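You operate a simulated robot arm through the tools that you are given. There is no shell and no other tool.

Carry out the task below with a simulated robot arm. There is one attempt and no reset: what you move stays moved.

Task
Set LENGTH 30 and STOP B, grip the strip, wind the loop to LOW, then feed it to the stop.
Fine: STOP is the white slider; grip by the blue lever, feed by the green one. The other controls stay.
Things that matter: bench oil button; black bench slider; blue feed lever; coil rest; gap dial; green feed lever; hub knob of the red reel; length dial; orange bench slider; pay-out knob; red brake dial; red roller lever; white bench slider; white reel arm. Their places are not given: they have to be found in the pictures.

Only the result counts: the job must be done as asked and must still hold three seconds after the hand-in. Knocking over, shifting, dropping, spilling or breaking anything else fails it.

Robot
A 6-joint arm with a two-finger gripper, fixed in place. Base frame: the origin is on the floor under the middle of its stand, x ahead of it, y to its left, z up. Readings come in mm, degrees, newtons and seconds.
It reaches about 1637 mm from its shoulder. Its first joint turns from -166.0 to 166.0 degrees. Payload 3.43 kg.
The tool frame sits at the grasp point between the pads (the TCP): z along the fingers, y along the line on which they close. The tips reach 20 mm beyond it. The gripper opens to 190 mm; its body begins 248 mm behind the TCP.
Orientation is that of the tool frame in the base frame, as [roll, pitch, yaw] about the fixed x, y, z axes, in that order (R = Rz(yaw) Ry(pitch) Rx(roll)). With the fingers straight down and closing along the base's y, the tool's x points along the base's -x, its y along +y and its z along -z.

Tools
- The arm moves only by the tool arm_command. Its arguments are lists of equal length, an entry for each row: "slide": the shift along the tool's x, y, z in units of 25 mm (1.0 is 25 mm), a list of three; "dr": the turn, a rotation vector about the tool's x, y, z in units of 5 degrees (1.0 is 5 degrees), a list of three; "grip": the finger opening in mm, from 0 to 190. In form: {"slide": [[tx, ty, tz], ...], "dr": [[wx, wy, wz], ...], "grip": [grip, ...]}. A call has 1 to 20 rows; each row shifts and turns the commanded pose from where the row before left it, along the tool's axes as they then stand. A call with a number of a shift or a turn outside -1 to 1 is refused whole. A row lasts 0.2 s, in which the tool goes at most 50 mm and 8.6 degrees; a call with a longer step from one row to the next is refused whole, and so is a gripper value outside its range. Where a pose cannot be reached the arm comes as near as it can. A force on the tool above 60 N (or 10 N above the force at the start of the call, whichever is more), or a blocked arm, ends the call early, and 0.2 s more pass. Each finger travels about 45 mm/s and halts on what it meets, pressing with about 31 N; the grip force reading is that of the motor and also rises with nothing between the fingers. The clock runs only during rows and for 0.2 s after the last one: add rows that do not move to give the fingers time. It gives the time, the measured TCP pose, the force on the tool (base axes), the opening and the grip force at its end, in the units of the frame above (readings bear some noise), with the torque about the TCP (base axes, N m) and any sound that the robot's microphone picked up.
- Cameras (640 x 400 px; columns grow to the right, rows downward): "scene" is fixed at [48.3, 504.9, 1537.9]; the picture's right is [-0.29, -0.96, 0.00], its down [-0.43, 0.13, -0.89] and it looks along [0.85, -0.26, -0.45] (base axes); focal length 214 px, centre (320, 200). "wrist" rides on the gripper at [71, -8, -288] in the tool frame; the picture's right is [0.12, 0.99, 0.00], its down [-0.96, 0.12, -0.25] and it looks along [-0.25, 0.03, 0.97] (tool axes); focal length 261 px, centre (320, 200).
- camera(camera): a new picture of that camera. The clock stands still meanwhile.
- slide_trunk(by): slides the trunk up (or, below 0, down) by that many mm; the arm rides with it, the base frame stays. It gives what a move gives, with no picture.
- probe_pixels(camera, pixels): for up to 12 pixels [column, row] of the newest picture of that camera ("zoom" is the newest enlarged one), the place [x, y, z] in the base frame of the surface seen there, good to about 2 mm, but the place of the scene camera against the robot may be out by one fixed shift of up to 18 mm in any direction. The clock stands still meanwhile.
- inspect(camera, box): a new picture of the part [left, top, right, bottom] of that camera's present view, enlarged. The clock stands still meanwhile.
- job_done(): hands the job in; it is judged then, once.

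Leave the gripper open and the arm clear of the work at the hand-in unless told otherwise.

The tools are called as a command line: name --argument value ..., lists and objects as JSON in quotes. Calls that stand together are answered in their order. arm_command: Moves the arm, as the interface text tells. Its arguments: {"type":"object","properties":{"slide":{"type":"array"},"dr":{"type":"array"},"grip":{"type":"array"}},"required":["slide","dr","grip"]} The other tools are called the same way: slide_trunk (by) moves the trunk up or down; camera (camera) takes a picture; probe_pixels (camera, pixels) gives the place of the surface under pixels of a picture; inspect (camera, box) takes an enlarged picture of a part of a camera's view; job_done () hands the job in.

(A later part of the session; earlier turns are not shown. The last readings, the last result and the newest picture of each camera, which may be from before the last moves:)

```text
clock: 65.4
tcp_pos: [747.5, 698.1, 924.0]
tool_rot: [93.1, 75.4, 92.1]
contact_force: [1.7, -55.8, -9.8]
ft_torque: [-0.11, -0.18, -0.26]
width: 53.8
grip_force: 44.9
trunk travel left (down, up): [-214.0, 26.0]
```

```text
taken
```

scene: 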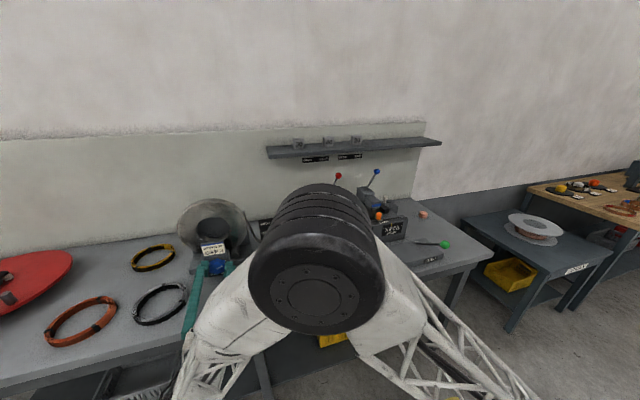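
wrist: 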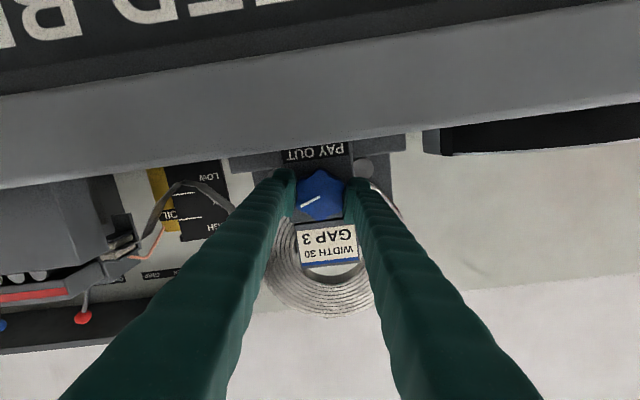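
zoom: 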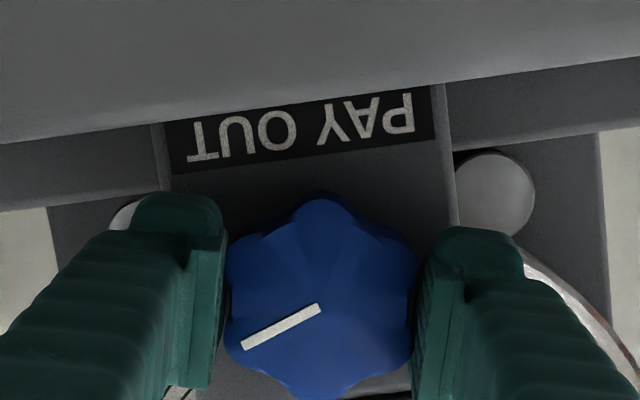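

The loop's bottom is at z≈896, level with the LOW label (899) and below the line at 922: LOW is reached. I release the knob, back straight out to x≈560 and check that the loop stays.

arm_command --slide '[[0, 0, 0], [0, 0, 0], [0, 0, 0], [0, 0, 0], [0, 0, -0.7], [0, 0, -0.9], [0, 0, -1], [0, 0, -1], [0, 0, -1], [0, 0, -1], [0, 0, -1], [0, 0, -1], [0, 0, 0], [0, 0, 0], [0, 0, 0], [0, 0, 0]]' --dr '[[0, 0, 0], [0, 0, 0], [0, 0, 0], [0, 0, 0], [0, 0, 0], [0, 0, 0], [0, 0, 0], [0, 0, 0], [0, 0, 0], [0, 0, 0], [0, 0, 0], [0, 0, 0], [0, 0, -1], [0, 0, -1], [0, 0, -0.92], [0, 0, 0]]' --grip '[76, 76, 76, 76, 76, 76, 76, 76, 76, 76, 76, 76, 76, 76, 76, 76]'

camera --camera "wrist"

inspect --camera "wrist" --box '[140, 90, 400, 270]'

camera --camera "scene"

```text
clock: 66.1
tcp_pos: [737.9, 710.5, 925.0]
tool_rot: [92.3, 75.6, 92.2]
contact_force: [-129.6, 16.2, -5.8]
ft_torque: [0.12, 0.6, -4.44]
width: 70.3
grip_force: 0.1
trunk travel left (down, up): [-214.0, 26.0]
stopped in row 3: the force on the tool passed its limit at 75 N (the readings are from after the stop); the commanded pose is now the measured one
```

```text
taken
```

wrist: 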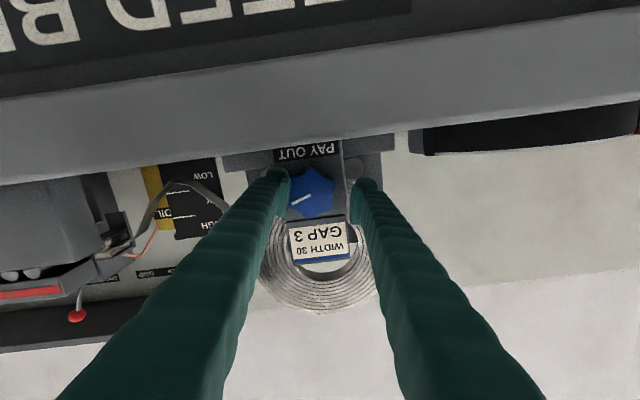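

```text
2.22 times, centred on (270, 180) of wrist
```

zoom: 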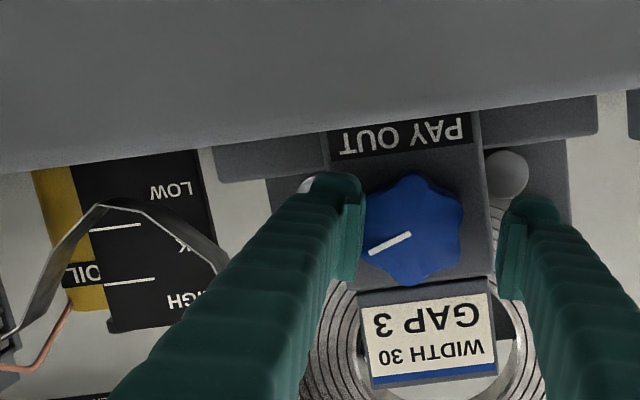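

```text
taken
```

scene: 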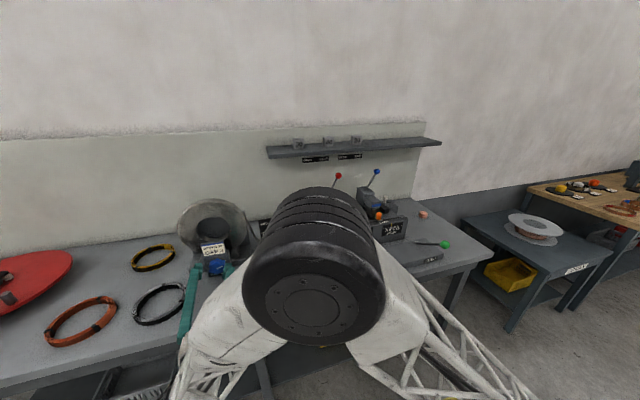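

A force spike stopped the release: the tool moved 12 mm in +y and 10 mm back. The commanded pose is now the measured one; I hold still for two rows to read the settled force.

arm_command --slide '[[0, 0, 0], [0, 0, 0]]' --dr '[[0, 0, 0], [0, 0, 0]]' --grip '[72, 72]'

camera --camera "wrist"

inspect --camera "scene" --box '[120, 190, 300, 330]'

```text
clock: 66.4
tcp_pos: [739.0, 708.8, 923.8]
tool_rot: [92.4, 75.8, 92.1]
contact_force: [-156.8, 17.9, -4.3]
ft_torque: [0.05, 0.61, -5.03]
width: 65.1
grip_force: 0.0
trunk travel left (down, up): [-214.0, 26.0]
stopped in row 1: the force on the tool passed its limit at 144 N (the readings are from after the stop); the commanded pose is now the measured one
```

```text
taken
```

wrist: 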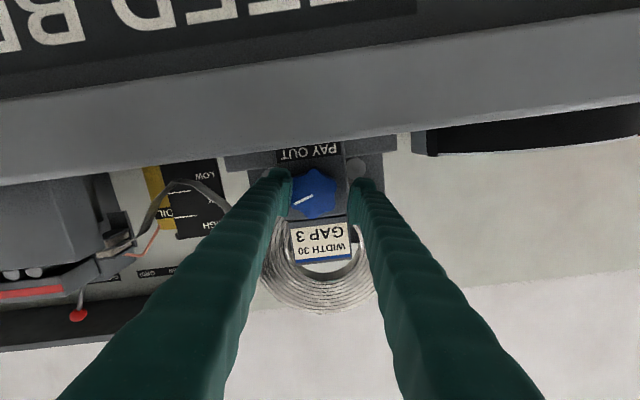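

```text
2.86 times, centred on (210, 260) of scene
```

zoom: 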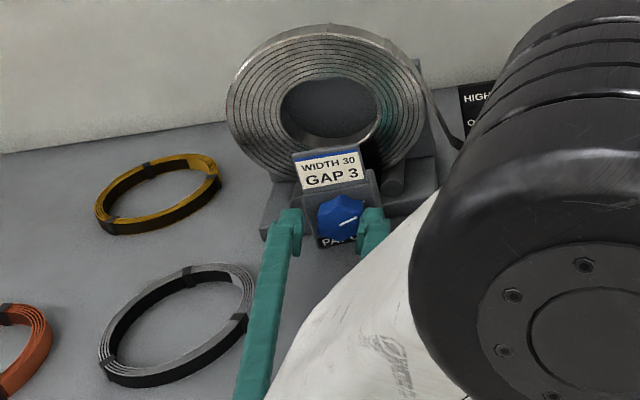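

The force rose to 157 N and the tool is being pushed back: something touches the -y finger. I enlarge the wrist view around the fingertips.

inspect --camera "wrist" --box '[240, 130, 400, 230]'

probe_pixels --camera "zoom" --pixels '[[150, 165], [190, 180], [205, 200], [170, 150], [215, 200], [280, 200], [330, 200], [435, 190], [480, 180], [500, 200], [300, 140], [130, 160]]'

inspect --camera "scene" --box '[190, 230, 250, 290]'

```text
4.00 times, centred on (320, 180) of wrist
```

zoom: 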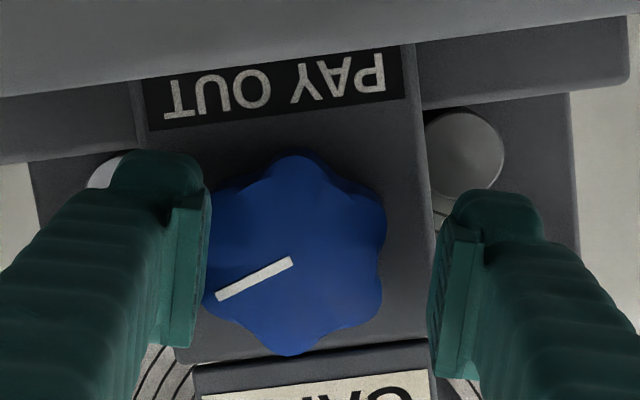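

```text
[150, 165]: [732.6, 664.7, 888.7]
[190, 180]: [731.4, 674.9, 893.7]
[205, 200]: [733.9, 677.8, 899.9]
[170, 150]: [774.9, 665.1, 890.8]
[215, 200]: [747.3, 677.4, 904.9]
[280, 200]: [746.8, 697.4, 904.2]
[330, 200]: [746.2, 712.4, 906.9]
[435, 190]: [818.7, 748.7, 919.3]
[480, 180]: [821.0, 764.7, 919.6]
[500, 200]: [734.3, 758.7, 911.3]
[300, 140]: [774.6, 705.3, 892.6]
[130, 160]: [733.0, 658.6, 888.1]
```

```text
6.67 times, centred on (220, 260) of scene
```

zoom: 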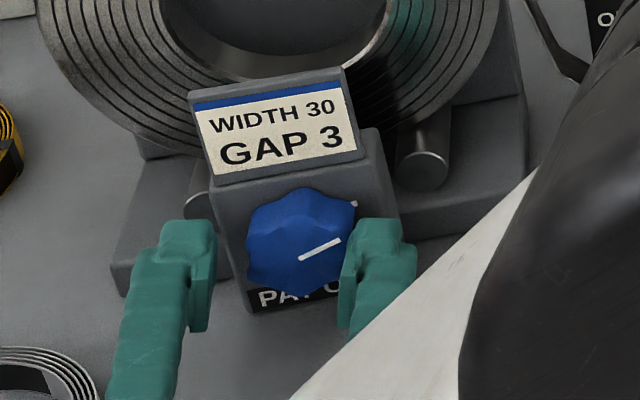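

The -y fingertip is jammed against the knob's left side because the tool sprang 10 mm off centre. The force pushes the tool backwards, so I back straight out along the tool axis in small steps.

arm_command --slide '[[0, 0, -0.4], [0, 0, -0.4], [0, 0, -0.4]]' --dr '[[0, 0, 0], [0, 0, 0], [0, 0, 0]]' --grip '[66, 66, 66]'

camera --camera "wrist"

inspect --camera "wrist" --box '[240, 130, 400, 230]'

```text
clock: 67.2
tcp_pos: [743.0, 683.6, 922.1]
tool_rot: [92.9, 75.7, 90.3]
contact_force: [13.9, 34.8, 4.7]
ft_torque: [0.05, 0.18, -0.33]
width: 85.0
grip_force: 16.8
trunk travel left (down, up): [-214.0, 26.0]
```

```text
taken
```

wrist: 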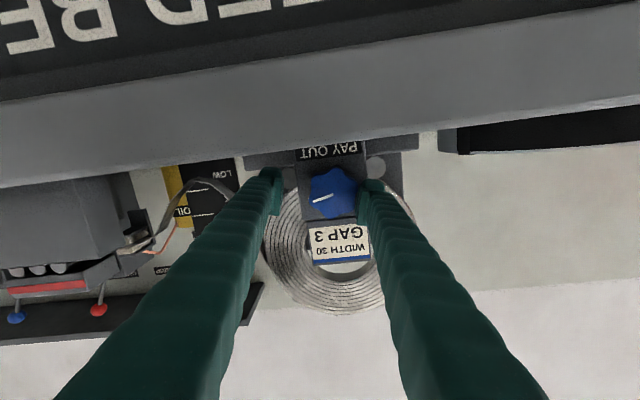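

```text
4.00 times, centred on (320, 180) of wrist
```

zoom: 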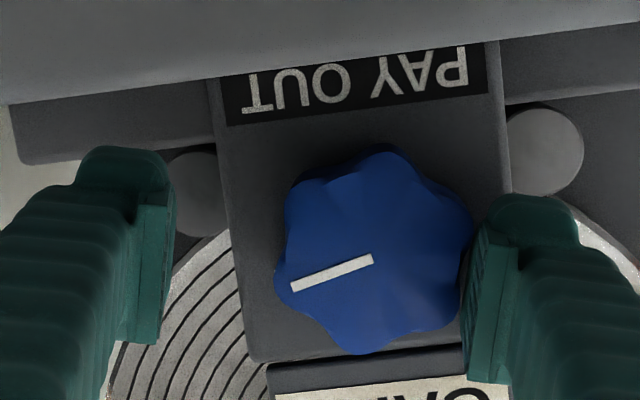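

The tool swung to y≈684 and now touches the knob with the other finger (35 N). I hold still one row to see whether it settles.

arm_command --slide '[[0, 0, 0], [0, 0, 0]]' --dr '[[0, 0, 0], [0, 0, 0]]' --grip '[90, 90]'

camera --camera "scene"

camera --camera "wrist"

```text
clock: 67.8
tcp_pos: [727.4, 690.0, 925.5]
tool_rot: [93.1, 75.3, 91.5]
contact_force: [0.9, -1.6, 2.1]
ft_torque: [0.01, 0.34, 0.56]
width: 90.3
grip_force: 0.1
trunk travel left (down, up): [-214.0, 26.0]
```

```text
taken
```

scene: 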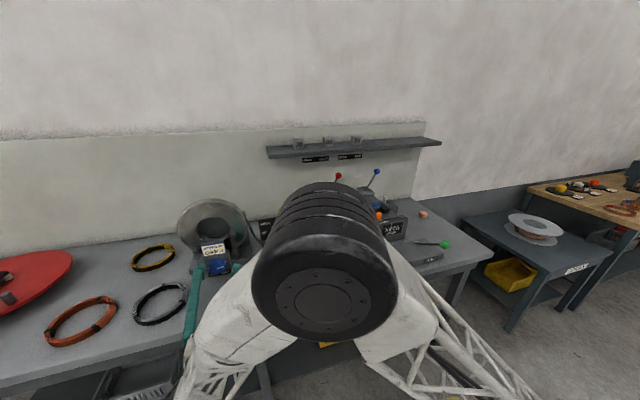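

```text
taken
```

wrist: 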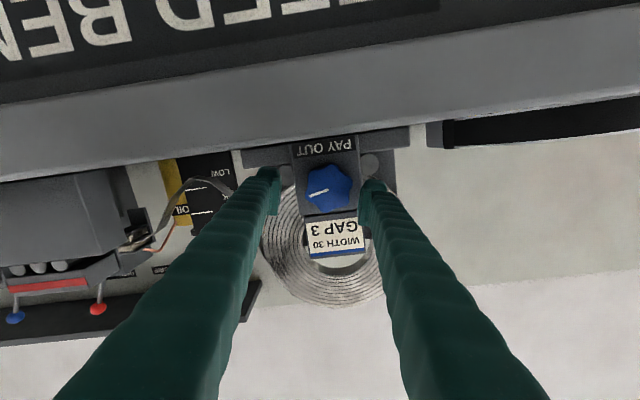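

The forces are gone and the tool settles at (727, 690). I check the loop's lowest point again and the knob's angle.

inspect --camera "wrist" --box '[80, 130, 280, 270]'

probe_pixels --camera "zoom" --pixels '[[330, 130], [345, 127], [355, 127], [365, 129], [380, 133], [340, 135], [395, 140], [350, 131], [410, 150], [375, 165]]'

inspect --camera "wrist" --box '[240, 130, 400, 230]'

```text
2.86 times, centred on (180, 200) of wrist
```

zoom: 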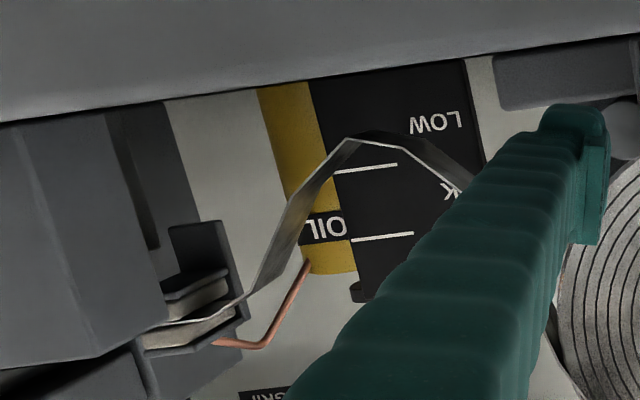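

```text
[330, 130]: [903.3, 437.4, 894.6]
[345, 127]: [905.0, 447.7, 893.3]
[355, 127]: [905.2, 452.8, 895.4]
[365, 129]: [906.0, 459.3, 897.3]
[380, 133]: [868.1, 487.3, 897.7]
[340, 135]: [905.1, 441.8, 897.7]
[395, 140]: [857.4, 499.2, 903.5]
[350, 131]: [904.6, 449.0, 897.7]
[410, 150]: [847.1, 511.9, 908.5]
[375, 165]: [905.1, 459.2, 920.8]
```

```text
4.00 times, centred on (320, 180) of wrist
```

zoom: 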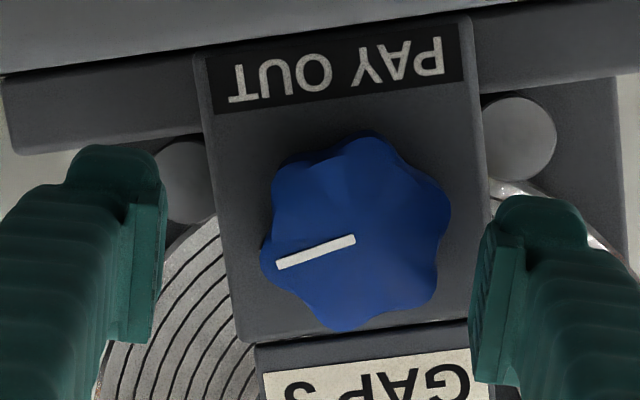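

The loop still bottoms near 896–898 (LOW). The fingers are clear of the knob at 90 mm. I back straight out to x≈560.

arm_command --slide '[[0, 0, 0], [0, 0, -0.4], [0, 0, -0.6], [0, 0, -0.8], [0, 0, -0.8], [0, 0, -0.8], [0, 0, -0.8], [0, 0, -0.8], [0, 0, -0.8], [0, 0, -0.8], [0, 0, 0], [0, 0, 0]]' --dr '[[0, 0, 0], [0, 0, 0], [0, 0, 0], [0, 0, 0], [0, 0, 0], [0, 0, 0], [0, 0, 0], [0, 0, 0], [0, 0, 0], [0, 0, 0], [0, 0, 0], [0, 0, 0]]' --grip '[90, 90, 90, 90, 90, 90, 90, 90, 90, 90, 90, 90]'

camera --camera "wrist"

camera --camera "scene"

```text
clock: 70.4
tcp_pos: [563.8, 696.5, 926.2]
tool_rot: [93.1, 75.5, 91.4]
contact_force: [0.4, 0.1, -0.9]
ft_torque: [-0.01, 0.02, 0.0]
width: 90.0
grip_force: 0.1
trunk travel left (down, up): [-214.0, 26.0]
```

```text
taken
```

wrist: 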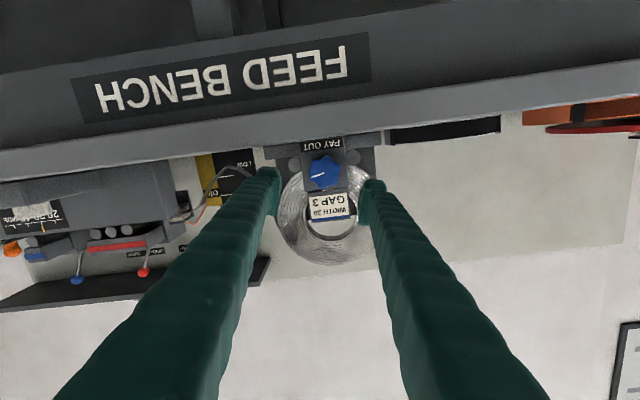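

```text
taken
```

scene: 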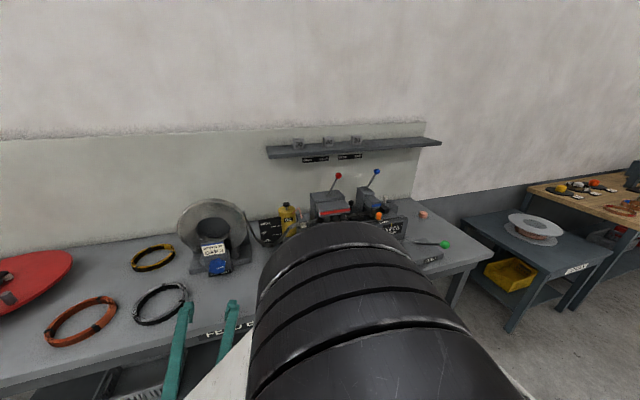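

Clear of the knob. I check loop and knob in the scene view (now unobstructed).

inspect --camera "scene" --box '[180, 195, 320, 285]'

probe_pixels --camera "wrist" --pixels '[[245, 168], [238, 165], [232, 166], [225, 168], [250, 172], [220, 172]]'

inspect --camera "wrist" --box '[160, 130, 300, 230]'

```text
4.44 times, centred on (250, 240) of scene
```

zoom: 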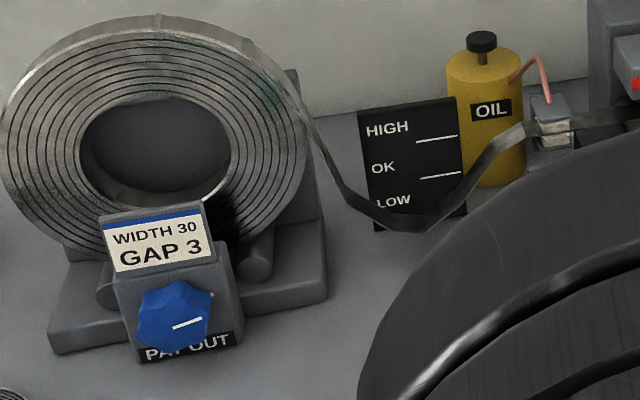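

```text
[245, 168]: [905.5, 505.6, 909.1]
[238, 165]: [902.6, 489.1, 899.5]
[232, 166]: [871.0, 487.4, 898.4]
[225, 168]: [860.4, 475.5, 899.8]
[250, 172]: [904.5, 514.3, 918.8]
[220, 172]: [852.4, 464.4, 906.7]
```

```text
4.00 times, centred on (230, 180) of wrist
```

zoom: 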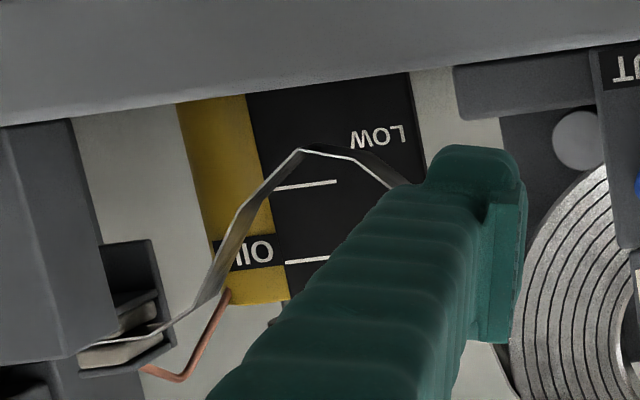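

The loop rests at about z 897, in LOW. Now to the green FEED lever near (549, -153, 1007): I undo the roll, rise 200 mm and start moving in -y.

arm_command --slide '[[0, 0, 0], [0, 0, 0], [0, 0, 0], [-1, 0, 0], [-1, 0, 0], [-1, 0, 0], [-1, 0, 0], [-1, 0, 0], [-1, 0, 0], [-1, 0, 0], [-1, 0, 0], [0, -1, 0], [0, -1, 0], [0, -1, 0], [0, -1, 0], [0, -1, 0], [0, -1, 0], [0, -1, 0], [0, -1, 0], [0, -1, 0]]' --dr '[[0, 0, -1], [0, 0, -1], [0, 0, -0.9], [0, 0, 0], [0, 0, 0], [0, 0, 0], [0, 0, 0], [0, 0, 0], [0, 0, 0], [0, 0, 0], [0, 0, 0], [0, 0, 0], [0, 0, 0], [0, 0, 0], [0, 0, 0], [0, 0, 0], [0, 0, 0], [0, 0, 0], [0, 0, 0], [0, 0, 0]]' --grip '[90, 90, 90, 90, 90, 90, 90, 90, 90, 90, 90, 90, 90, 90, 90, 90, 90, 90, 90, 90]'

camera --camera "wrist"

camera --camera "scene"

```text
clock: 74.6
tcp_pos: [560.0, 472.8, 1126.2]
tool_rot: [-174.5, 89.2, -175.9]
contact_force: [0.6, -0.1, -0.4]
ft_torque: [0.0, -0.09, -0.1]
width: 89.8
grip_force: 0.2
trunk travel left (down, up): [-214.0, 26.0]
```

```text
taken
```

wrist: 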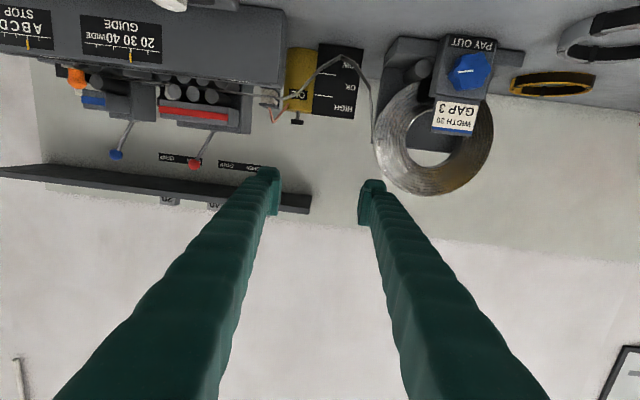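

```text
taken
```

scene: 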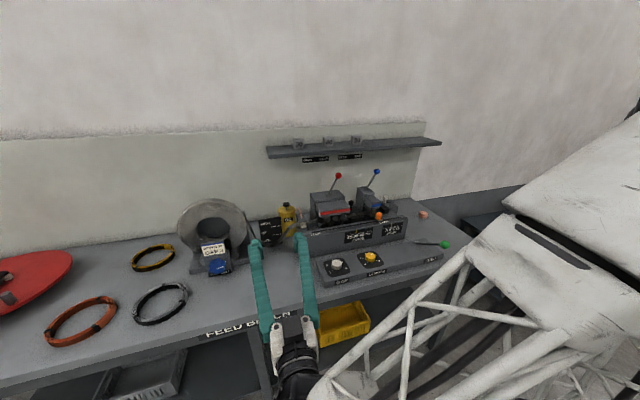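

Both loop and knob look fine. I tilt the tool back up to 30° from vertical while moving a further 500 mm in -y.

arm_command --slide '[[0, -1, 0], [0, -1, 0], [0, -1, 0], [0, -1, 0], [0, -1, 0], [0, -1, 0], [0, -1, 0], [0, -1, 0], [0, -1, 0], [0, -1, 0], [0, -1, 0], [0, -1, 0], [0, -1, 0], [0, -1, 0], [0, -1, 0], [0, -1, 0], [0, -1, 0], [0, -1, 0], [0, -1, 0], [0, -1, 0]]' --dr '[[0, 1, 0], [0, 1, 0], [0, 1, 0], [0, 1, 0], [0, 1, 0], [0, 1, 0], [0, 1, 0], [0, 1, 0], [0, 1, 0], [0, 1, 0], [0, 1, 0], [0, 1, 0], [0, 0, 0], [0, 0, 0], [0, 0, 0], [0, 0, 0], [0, 0, 0], [0, 0, 0], [0, 0, 0], [0, 0, 0]]' --grip '[150, 150, 150, 150, 150, 150, 150, 150, 150, 150, 150, 150, 150, 150, 150, 150, 150, 150, 150, 150]'

camera --camera "wrist"

camera --camera "scene"

```text
clock: 78.8
tcp_pos: [547.4, -29.0, 1125.4]
tool_rot: [-179.8, 29.2, 178.6]
contact_force: [0.9, 0.2, 0.1]
ft_torque: [0.0, 0.02, 0.02]
width: 149.5
grip_force: 0.0
trunk travel left (down, up): [-214.0, 26.0]
```

```text
taken
```

wrist: 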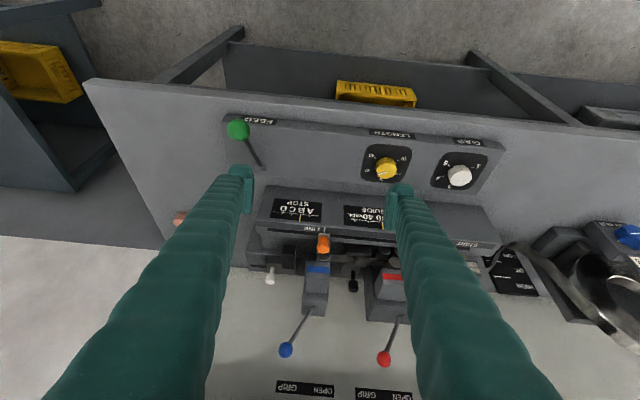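

```text
taken
```

scene: 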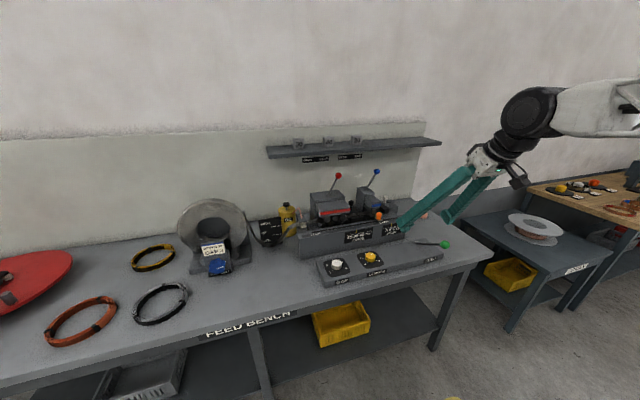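

Now I see the green lever at (238,130) with its rod to (262,165). I enlarge it and the stop area.

inspect --camera "wrist" --box '[210, 100, 310, 180]'

probe_pixels --camera "wrist" --pixels '[[238, 130], [230, 130], [247, 130], [238, 121], [238, 139], [250, 148], [256, 157], [261, 164], [265, 168], [258, 150], [262, 140], [300, 160]]'

inspect --camera "scene" --box '[400, 220, 470, 270]'

inspect --camera "wrist" --box '[240, 180, 420, 300]'

```text
5.00 times, centred on (260, 140) of wrist
```

zoom: 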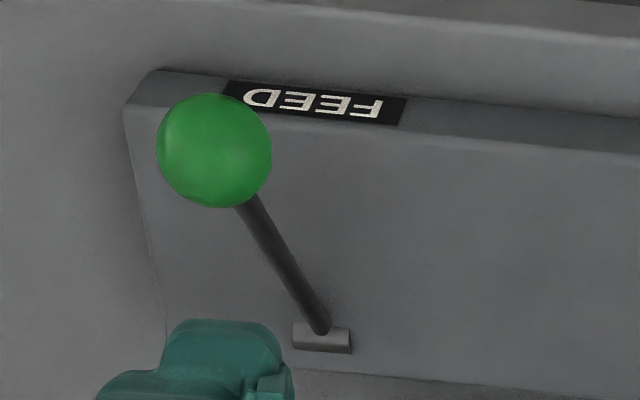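

```text
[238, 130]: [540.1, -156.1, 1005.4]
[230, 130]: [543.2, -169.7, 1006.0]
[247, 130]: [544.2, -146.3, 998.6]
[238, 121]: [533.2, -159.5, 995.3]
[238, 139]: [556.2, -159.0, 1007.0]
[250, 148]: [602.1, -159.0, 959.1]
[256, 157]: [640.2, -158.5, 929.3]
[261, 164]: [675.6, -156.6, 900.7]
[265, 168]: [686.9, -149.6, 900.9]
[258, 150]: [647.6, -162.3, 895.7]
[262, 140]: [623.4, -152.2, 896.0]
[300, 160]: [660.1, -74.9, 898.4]
```

```text
8.00 times, centred on (435, 245) of scene
```

zoom: 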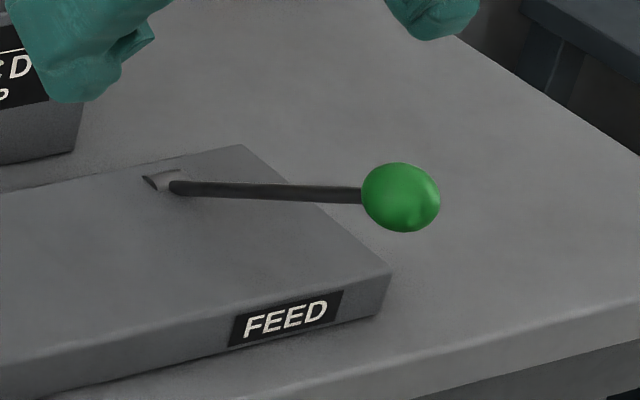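

```text
3.33 times, centred on (330, 240) of wrist
```

zoom: 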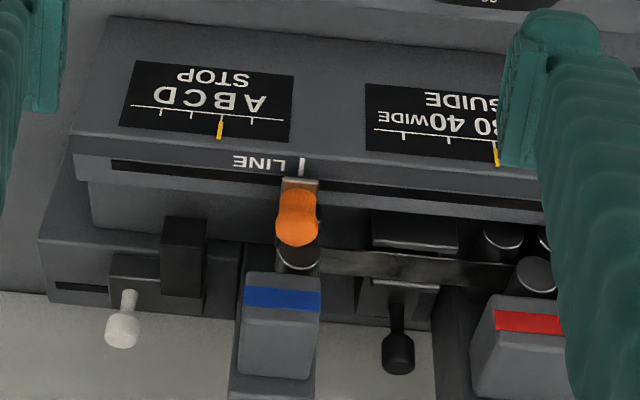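

The green ball is about 34 mm across with its centre near (548, -158, 992); its rod runs in the x–z plane to a hub at about (680, -157, 899). I move to 100 mm behind the ball along the tool axis with 80 mm opening.

arm_command --slide '[[0.433, -0.86, 0.097], [0.433, -0.86, 0.097], [0.433, -0.86, 0.097], [0.433, -0.86, 0.097], [0.433, -0.86, 0.097], [0.433, -0.86, 0.097], [0, 0, 0], [0, 0, 0]]' --dr '[[0, 0, 0], [0, 0, 0], [0, 0, 0], [0, 0, 0], [0, 0, 0], [0, 0, 0], [0, 0, 0], [0, 0, 0]]' --grip '[80, 80, 80, 80, 80, 80, 80, 80]'

camera --camera "wrist"

inspect --camera "wrist" --box '[260, 130, 380, 230]'

```text
clock: 80.8
tcp_pos: [504.6, -119.9, 1083.3]
tool_rot: [-179.8, 29.3, -176.8]
contact_force: [-0.4, -0.1, -0.1]
ft_torque: [0.01, -0.03, 0.0]
width: 80.0
grip_force: 0.0
trunk travel left (down, up): [-214.0, 26.0]
stopped in row 8: the arm was blocked; the commanded pose is now the measured one
```

```text
taken
```

wrist: 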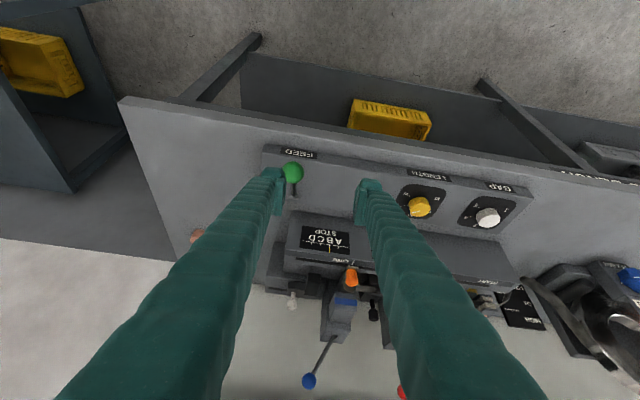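

```text
4.00 times, centred on (320, 180) of wrist
```

zoom: 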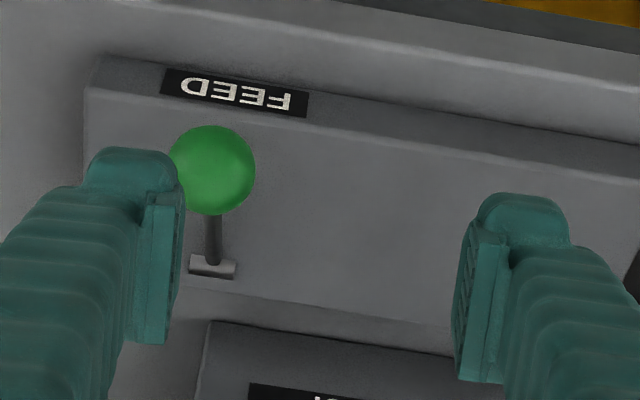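

The arm reported being blocked at (505, -120), turned a few degrees. I look at the scene to see what is limiting it.

camera --camera "scene"

```text
taken
```

scene: 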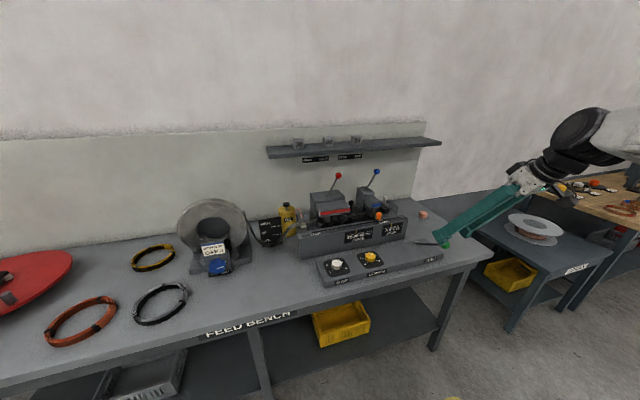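

The fold of the arm is tight in this tilted pose. I move 50 mm forward (+x) and turn the tool back to vertical, which brings the wrist away from the stand.

arm_command --slide '[[-0.866, 0, 0.5], [-0.866, 0, 0.5], [0, 0, -0.5], [0, 0, 0], [0, 0, 0], [0, 0, 0], [0, 0, 0], [0, 0, 0], [0, 0, 0]]' --dr '[[0, 0, 0], [0, 0, 0], [0, 1, 0], [0, 1, 0], [0, 1, 0], [0, 1, 0], [0, 1, 0], [0, 0.86, 0], [0, 0, 0]]' --grip '[80, 80, 80, 80, 80, 80, 80, 80, 80]'

camera --camera "wrist"

camera --camera "scene"

```text
clock: 82.8
tcp_pos: [548.8, -122.4, 1092.4]
tool_rot: [-179.8, 0.0, -177.6]
contact_force: [0.6, 0.6, -0.6]
ft_torque: [0.04, 0.0, -0.02]
width: 80.2
grip_force: 0.0
trunk travel left (down, up): [-214.0, 26.0]
```

```text
taken
```

wrist: 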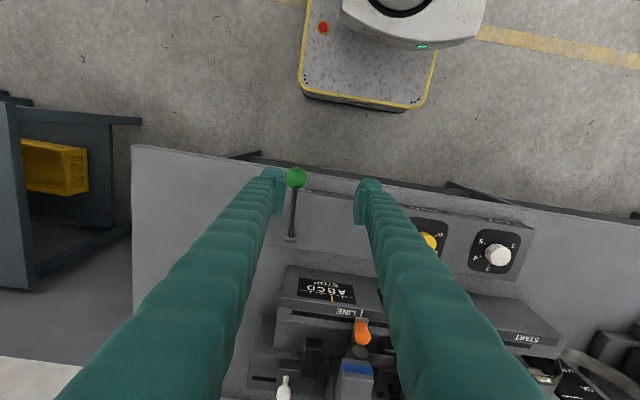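

```text
taken
```

scene: 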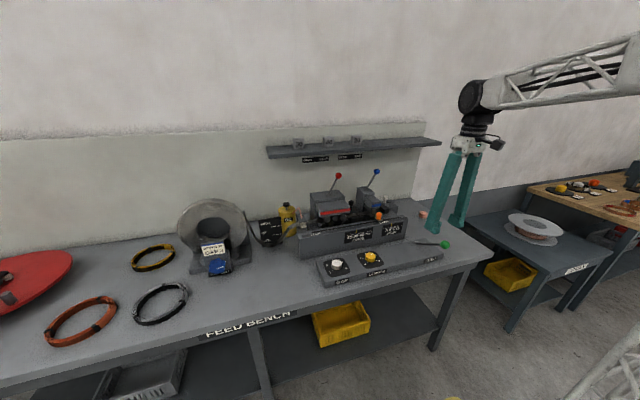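

The tool is vertical and free. I straighten the yaw and move 36 mm in -y above the ball, then probe it.

arm_command --slide '[[0, -0.72, 0], [0, -0.72, 0], [0, 0, 0]]' --dr '[[0, 0, 0.24], [0, 0, 0.24], [0, 0, 0]]' --grip '[80, 80, 80]'

camera --camera "wrist"

inspect --camera "wrist" --box '[260, 130, 380, 250]'

```text
clock: 83.6
tcp_pos: [547.8, -159.3, 1093.7]
tool_rot: [-179.9, 0.0, -179.9]
contact_force: [-0.2, 0.7, -0.3]
ft_torque: [-0.01, 0.0, -0.03]
width: 80.0
grip_force: 0.1
trunk travel left (down, up): [-214.0, 26.0]
```

```text
taken
```

wrist: 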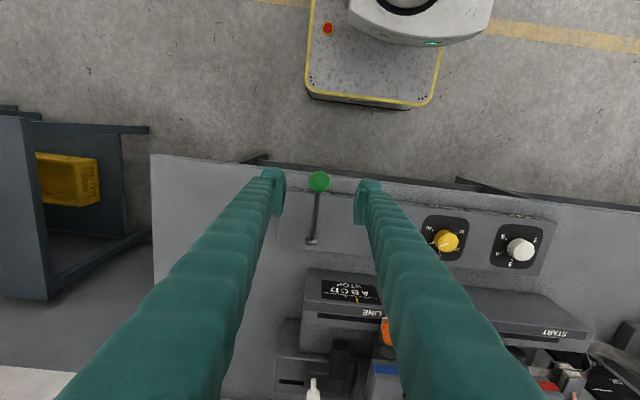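

```text
3.33 times, centred on (320, 190) of wrist
```

zoom: 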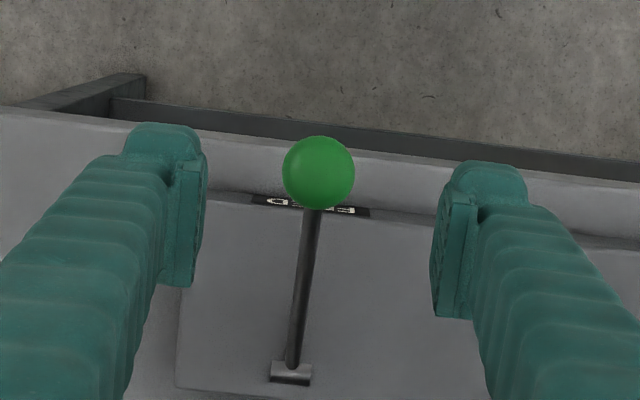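

The ball is centred between the fingers at (319,182). I probe it and the rod.

probe_pixels --camera "wrist" --pixels '[[319, 182], [310, 182], [329, 182], [319, 172], [319, 191], [317, 205], [315, 220], [313, 235], [311, 241], [312, 200], [330, 215]]'

```text
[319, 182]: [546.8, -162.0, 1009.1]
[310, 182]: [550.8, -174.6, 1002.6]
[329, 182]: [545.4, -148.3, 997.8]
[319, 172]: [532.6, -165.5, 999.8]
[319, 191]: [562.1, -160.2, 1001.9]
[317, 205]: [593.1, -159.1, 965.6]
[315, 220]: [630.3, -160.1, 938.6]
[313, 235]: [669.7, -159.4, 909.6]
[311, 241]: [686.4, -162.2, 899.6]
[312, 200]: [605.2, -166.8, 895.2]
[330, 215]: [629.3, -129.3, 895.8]
```

The ball centre is about (548, -160.5, 993), the rod inclined 36°, the pivot near (683, -160, 894). I lower 97 mm and close on the ball.

arm_command --slide '[[0, -0.05, 1], [0, 0, 1], [0, 0, 1], [0, 0, 0.87], [0, 0, 0], [0, 0, 0], [0, 0, 0], [0, 0, 0], [0, 0, 0], [0, 0, 0]]' --dr '[[0, 0, 0], [0, 0, 0], [0, 0, 0], [0, 0, 0], [0, 0, 0], [0, 0, 0], [0, 0, 0], [0, 0, 0], [0, 0, 0], [0, 0, 0]]' --grip '[70, 70, 70, 70, 26, 26, 26, 26, 26, 26]'

camera --camera "wrist"

inspect --camera "scene" --box '[370, 190, 490, 280]'

```text
clock: 85.8
tcp_pos: [547.4, -160.4, 997.8]
tool_rot: [-179.7, 0.0, -179.8]
contact_force: [-0.4, 4.3, -2.8]
ft_torque: [0.02, 0.13, 0.04]
width: 32.3
grip_force: 44.9
trunk travel left (down, up): [-214.0, 26.0]
```

```text
taken
```

wrist: 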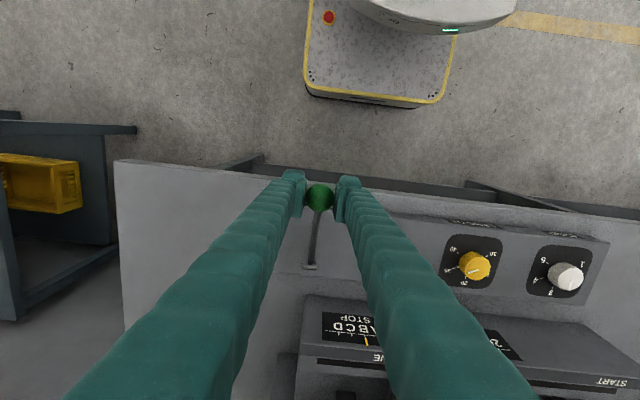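

```text
4.44 times, centred on (430, 235) of scene
```

zoom: 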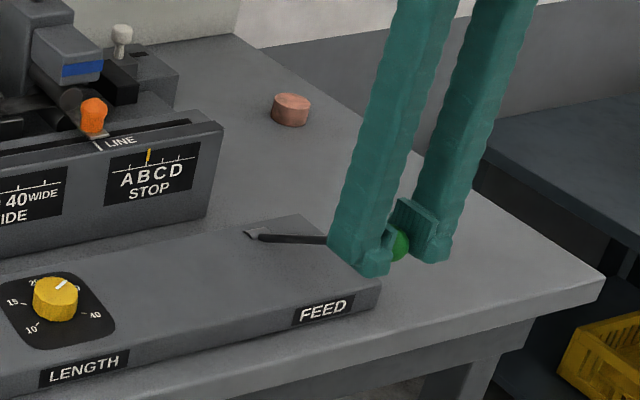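

The ball is held (32.3 mm). I test by raising the lever 5° along its arc (forward and up) and read the force.

arm_command --slide '[[-0.18, 0, -0.23], [-0.18, 0, -0.23], [0, 0, 0]]' --dr '[[0, 0, 0], [0, 0, 0], [0, 0, 0]]' --grip '[26, 26, 26]'

inspect --camera "scene" --box '[340, 180, 460, 270]'

```text
clock: 86.6
tcp_pos: [556.7, -159.7, 1011.1]
tool_rot: [-179.8, 0.2, -179.8]
contact_force: [-16.3, -9.9, 18.3]
ft_torque: [-0.15, -0.33, 0.09]
width: 27.2
grip_force: 46.3
trunk travel left (down, up): [-214.0, 26.0]
```

```text
4.44 times, centred on (400, 225) of scene
```

zoom: 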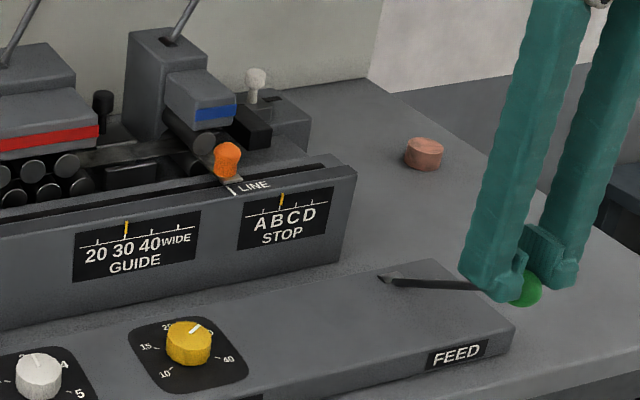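

The fingers slipped up the ball (width 27) and the lever resisted: this is its upper stop. So the stroke goes down toward the front. I open, go back to the ball's centre and grip again.

arm_command --slide '[[0, 0, 0], [0, 0, 0], [0.18, 0, 0.25], [0.18, 0, 0.3], [0, 0, 0], [0, 0, 0], [0, 0, 0], [0, 0, 0]]' --dr '[[0, 0, 0], [0, 0, 0], [0, 0, 0], [0, 0, 0], [0, 0, 0], [0, 0, 0], [0, 0, 0], [0, 0, 0]]' --grip '[48, 48, 48, 48, 48, 26, 26, 26]'

camera --camera "wrist"

inspect --camera "wrist" --box '[260, 140, 380, 280]'

```text
clock: 88.4
tcp_pos: [548.0, -159.4, 994.7]
tool_rot: [-179.8, -0.1, -179.9]
contact_force: [-0.3, -1.3, 0.5]
ft_torque: [0.0, -0.05, 0.01]
width: 31.7
grip_force: 45.6
trunk travel left (down, up): [-214.0, 26.0]
```

```text
taken
```

wrist: 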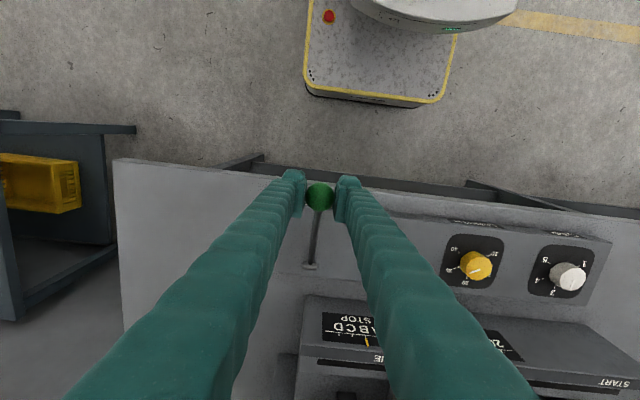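

```text
2.86 times, centred on (320, 210) of wrist
```

zoom: 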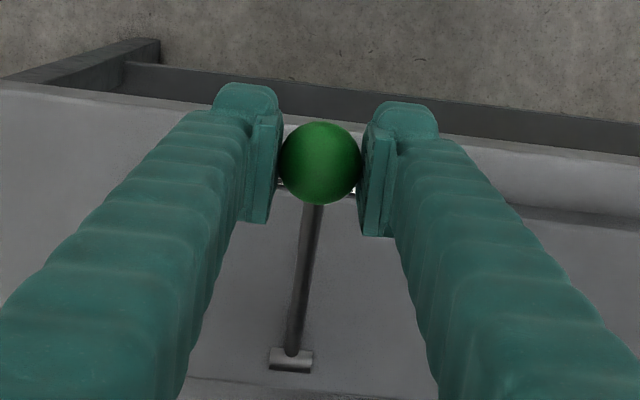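

Held again (31.7 mm). I test the downward direction by 5° along the arc and read the force and strip.

arm_command --slide '[[0.16, 0, 0.245], [0.16, 0, 0.245], [0, 0, 0]]' --dr '[[0, 0, 0], [0, 0, 0], [0, 0, 0]]' --grip '[26, 26, 26]'

inspect --camera "scene" --box '[340, 180, 460, 270]'

inspect --camera "wrist" --box '[260, 140, 380, 280]'

```text
clock: 89.2
tcp_pos: [541.9, -160.9, 982.5]
tool_rot: [-179.9, 0.1, -179.9]
contact_force: [18.3, -6.4, -3.5]
ft_torque: [-0.04, -1.01, 0.05]
width: 30.9
grip_force: 45.0
trunk travel left (down, up): [-214.0, 26.0]
```

```text
4.44 times, centred on (400, 225) of scene
```

zoom: 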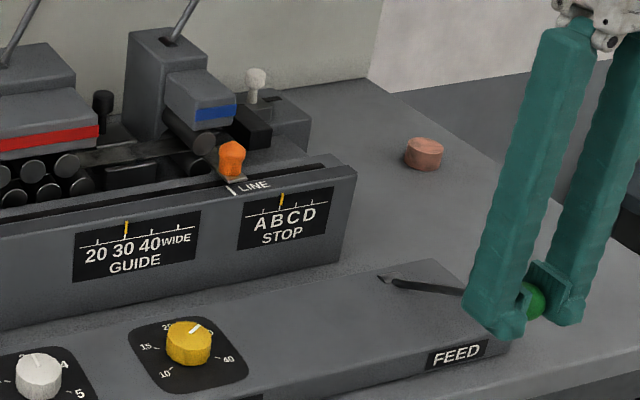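

```text
2.86 times, centred on (320, 210) of wrist
```

zoom: 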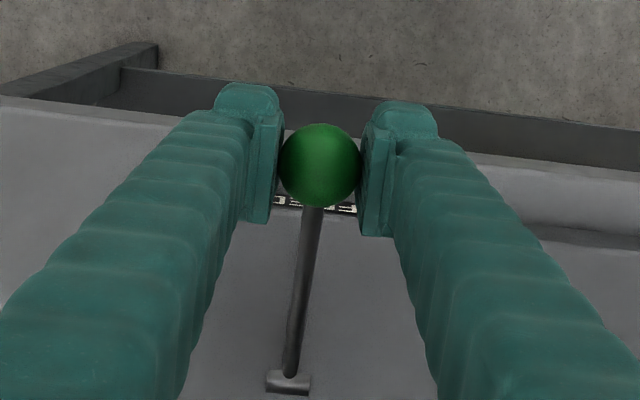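

The lever moves down and the strip carriage with the orange slider crept right past LINE. I continue the arc downward another 5° and watch.

arm_command --slide '[[0.13, 0, 0.256], [0.13, 0, 0.256], [0, 0, 0]]' --dr '[[0, 0, 0], [0, 0, 0], [0, 0, 0]]' --grip '[26, 26, 26]'

inspect --camera "scene" --box '[340, 180, 460, 270]'

inspect --camera "scene" --box '[360, 190, 410, 230]'

```text
clock: 90.0
tcp_pos: [533.9, -159.8, 970.4]
tool_rot: [-179.8, 0.0, -179.9]
contact_force: [12.5, -6.3, 0.2]
ft_torque: [-0.05, -0.77, 0.02]
width: 30.4
grip_force: 44.8
trunk travel left (down, up): [-214.0, 26.0]
```

```text
4.44 times, centred on (400, 225) of scene
```

zoom: 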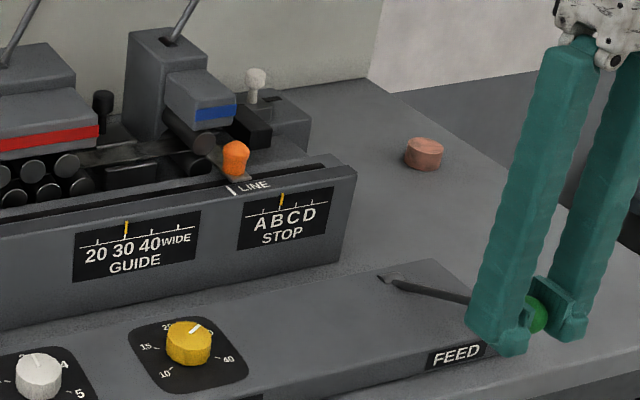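

```text
10.00 times, centred on (385, 210) of scene
```

zoom: 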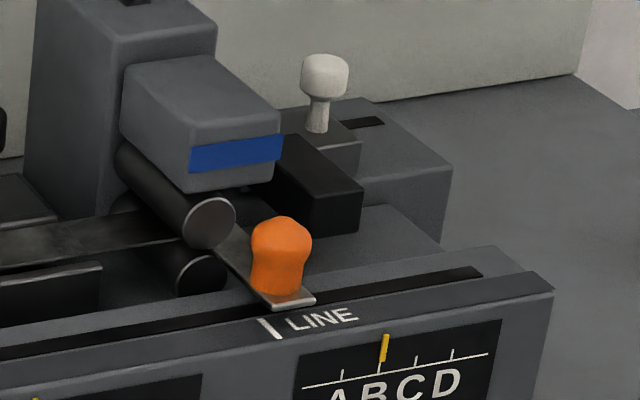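

The orange slider has advanced about 10 mm past LINE. I continue the arc 10° more, in small rows.

arm_command --slide '[[0.11, 0, 0.268], [0.11, 0, 0.268], [0.09, 0, 0.276], [0.09, 0, 0.276], [0, 0, 0]]' --dr '[[0, 0, 0], [0, 0, 0], [0, 0, 0], [0, 0, 0], [0, 0, 0]]' --grip '[26, 26, 26, 26, 26]'

inspect --camera "scene" --box '[340, 180, 460, 270]'

inspect --camera "scene" --box '[360, 190, 410, 230]'

camera --camera "wrist"

```text
clock: 91.2
tcp_pos: [523.9, -159.7, 941.9]
tool_rot: [-179.9, 0.0, -179.8]
contact_force: [-14.3, 8.0, 10.4]
ft_torque: [-0.04, -0.67, 0.0]
width: 29.6
grip_force: 45.6
trunk travel left (down, up): [-214.0, 26.0]
```

```text
4.44 times, centred on (400, 225) of scene
```

zoom: 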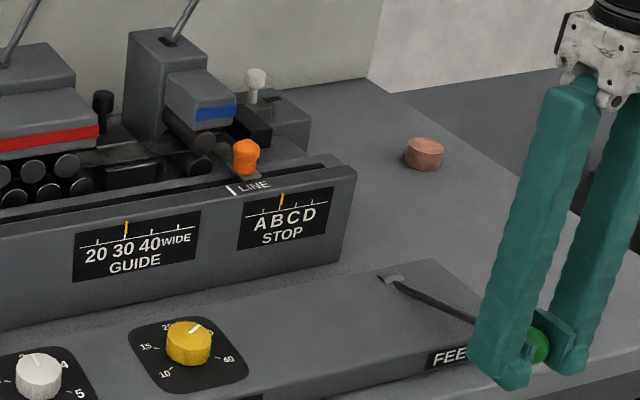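

```text
10.00 times, centred on (385, 210) of scene
```

zoom: 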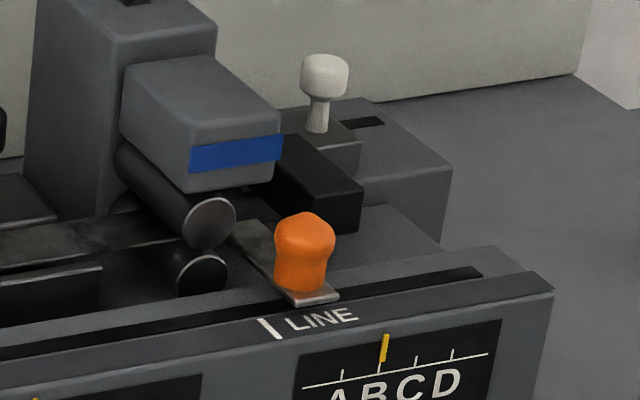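

```text
taken
```

wrist: 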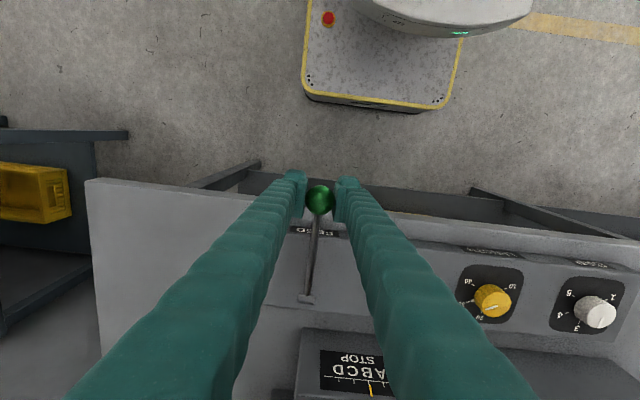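

The slider is about 24 mm past LINE, the stop still ahead. I continue 8° more and check.

arm_command --slide '[[0.07, 0, 0.282], [0.07, 0, 0.282], [0.045, 0, 0.288], [0, 0, 0]]' --dr '[[0, 0, 0], [0, 0, 0], [0, 0, 0], [0, 0, 0]]' --grip '[26, 26, 26, 26]'

inspect --camera "scene" --box '[340, 180, 460, 270]'

inspect --camera "scene" --box '[360, 190, 410, 230]'

inspect --camera "scene" --box '[230, 200, 320, 260]'

```text
clock: 92.2
tcp_pos: [520.7, -159.5, 921.8]
tool_rot: [-179.8, 0.1, -179.8]
contact_force: [-5.7, -0.7, 7.0]
ft_torque: [-0.04, -0.87, 0.02]
width: 29.5
grip_force: 45.7
trunk travel left (down, up): [-214.0, 26.0]
```

```text
4.44 times, centred on (400, 225) of scene
```

zoom: 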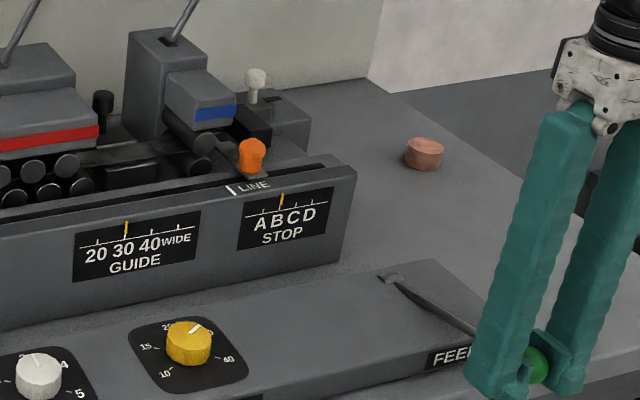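

```text
10.00 times, centred on (385, 210) of scene
```

zoom: 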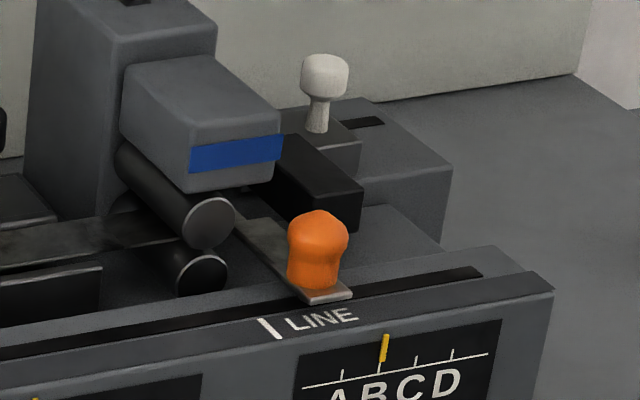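

```text
6.67 times, centred on (275, 230) of scene
```

zoom: 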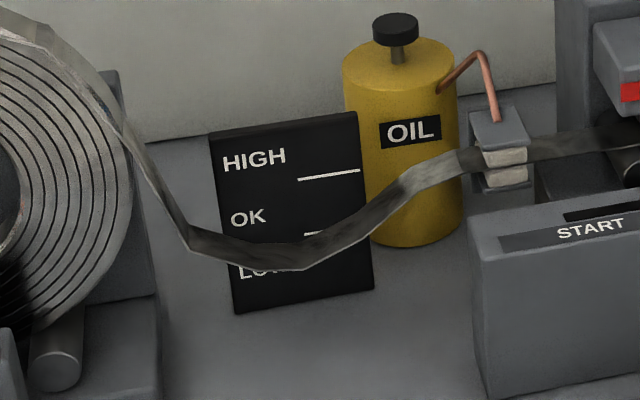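

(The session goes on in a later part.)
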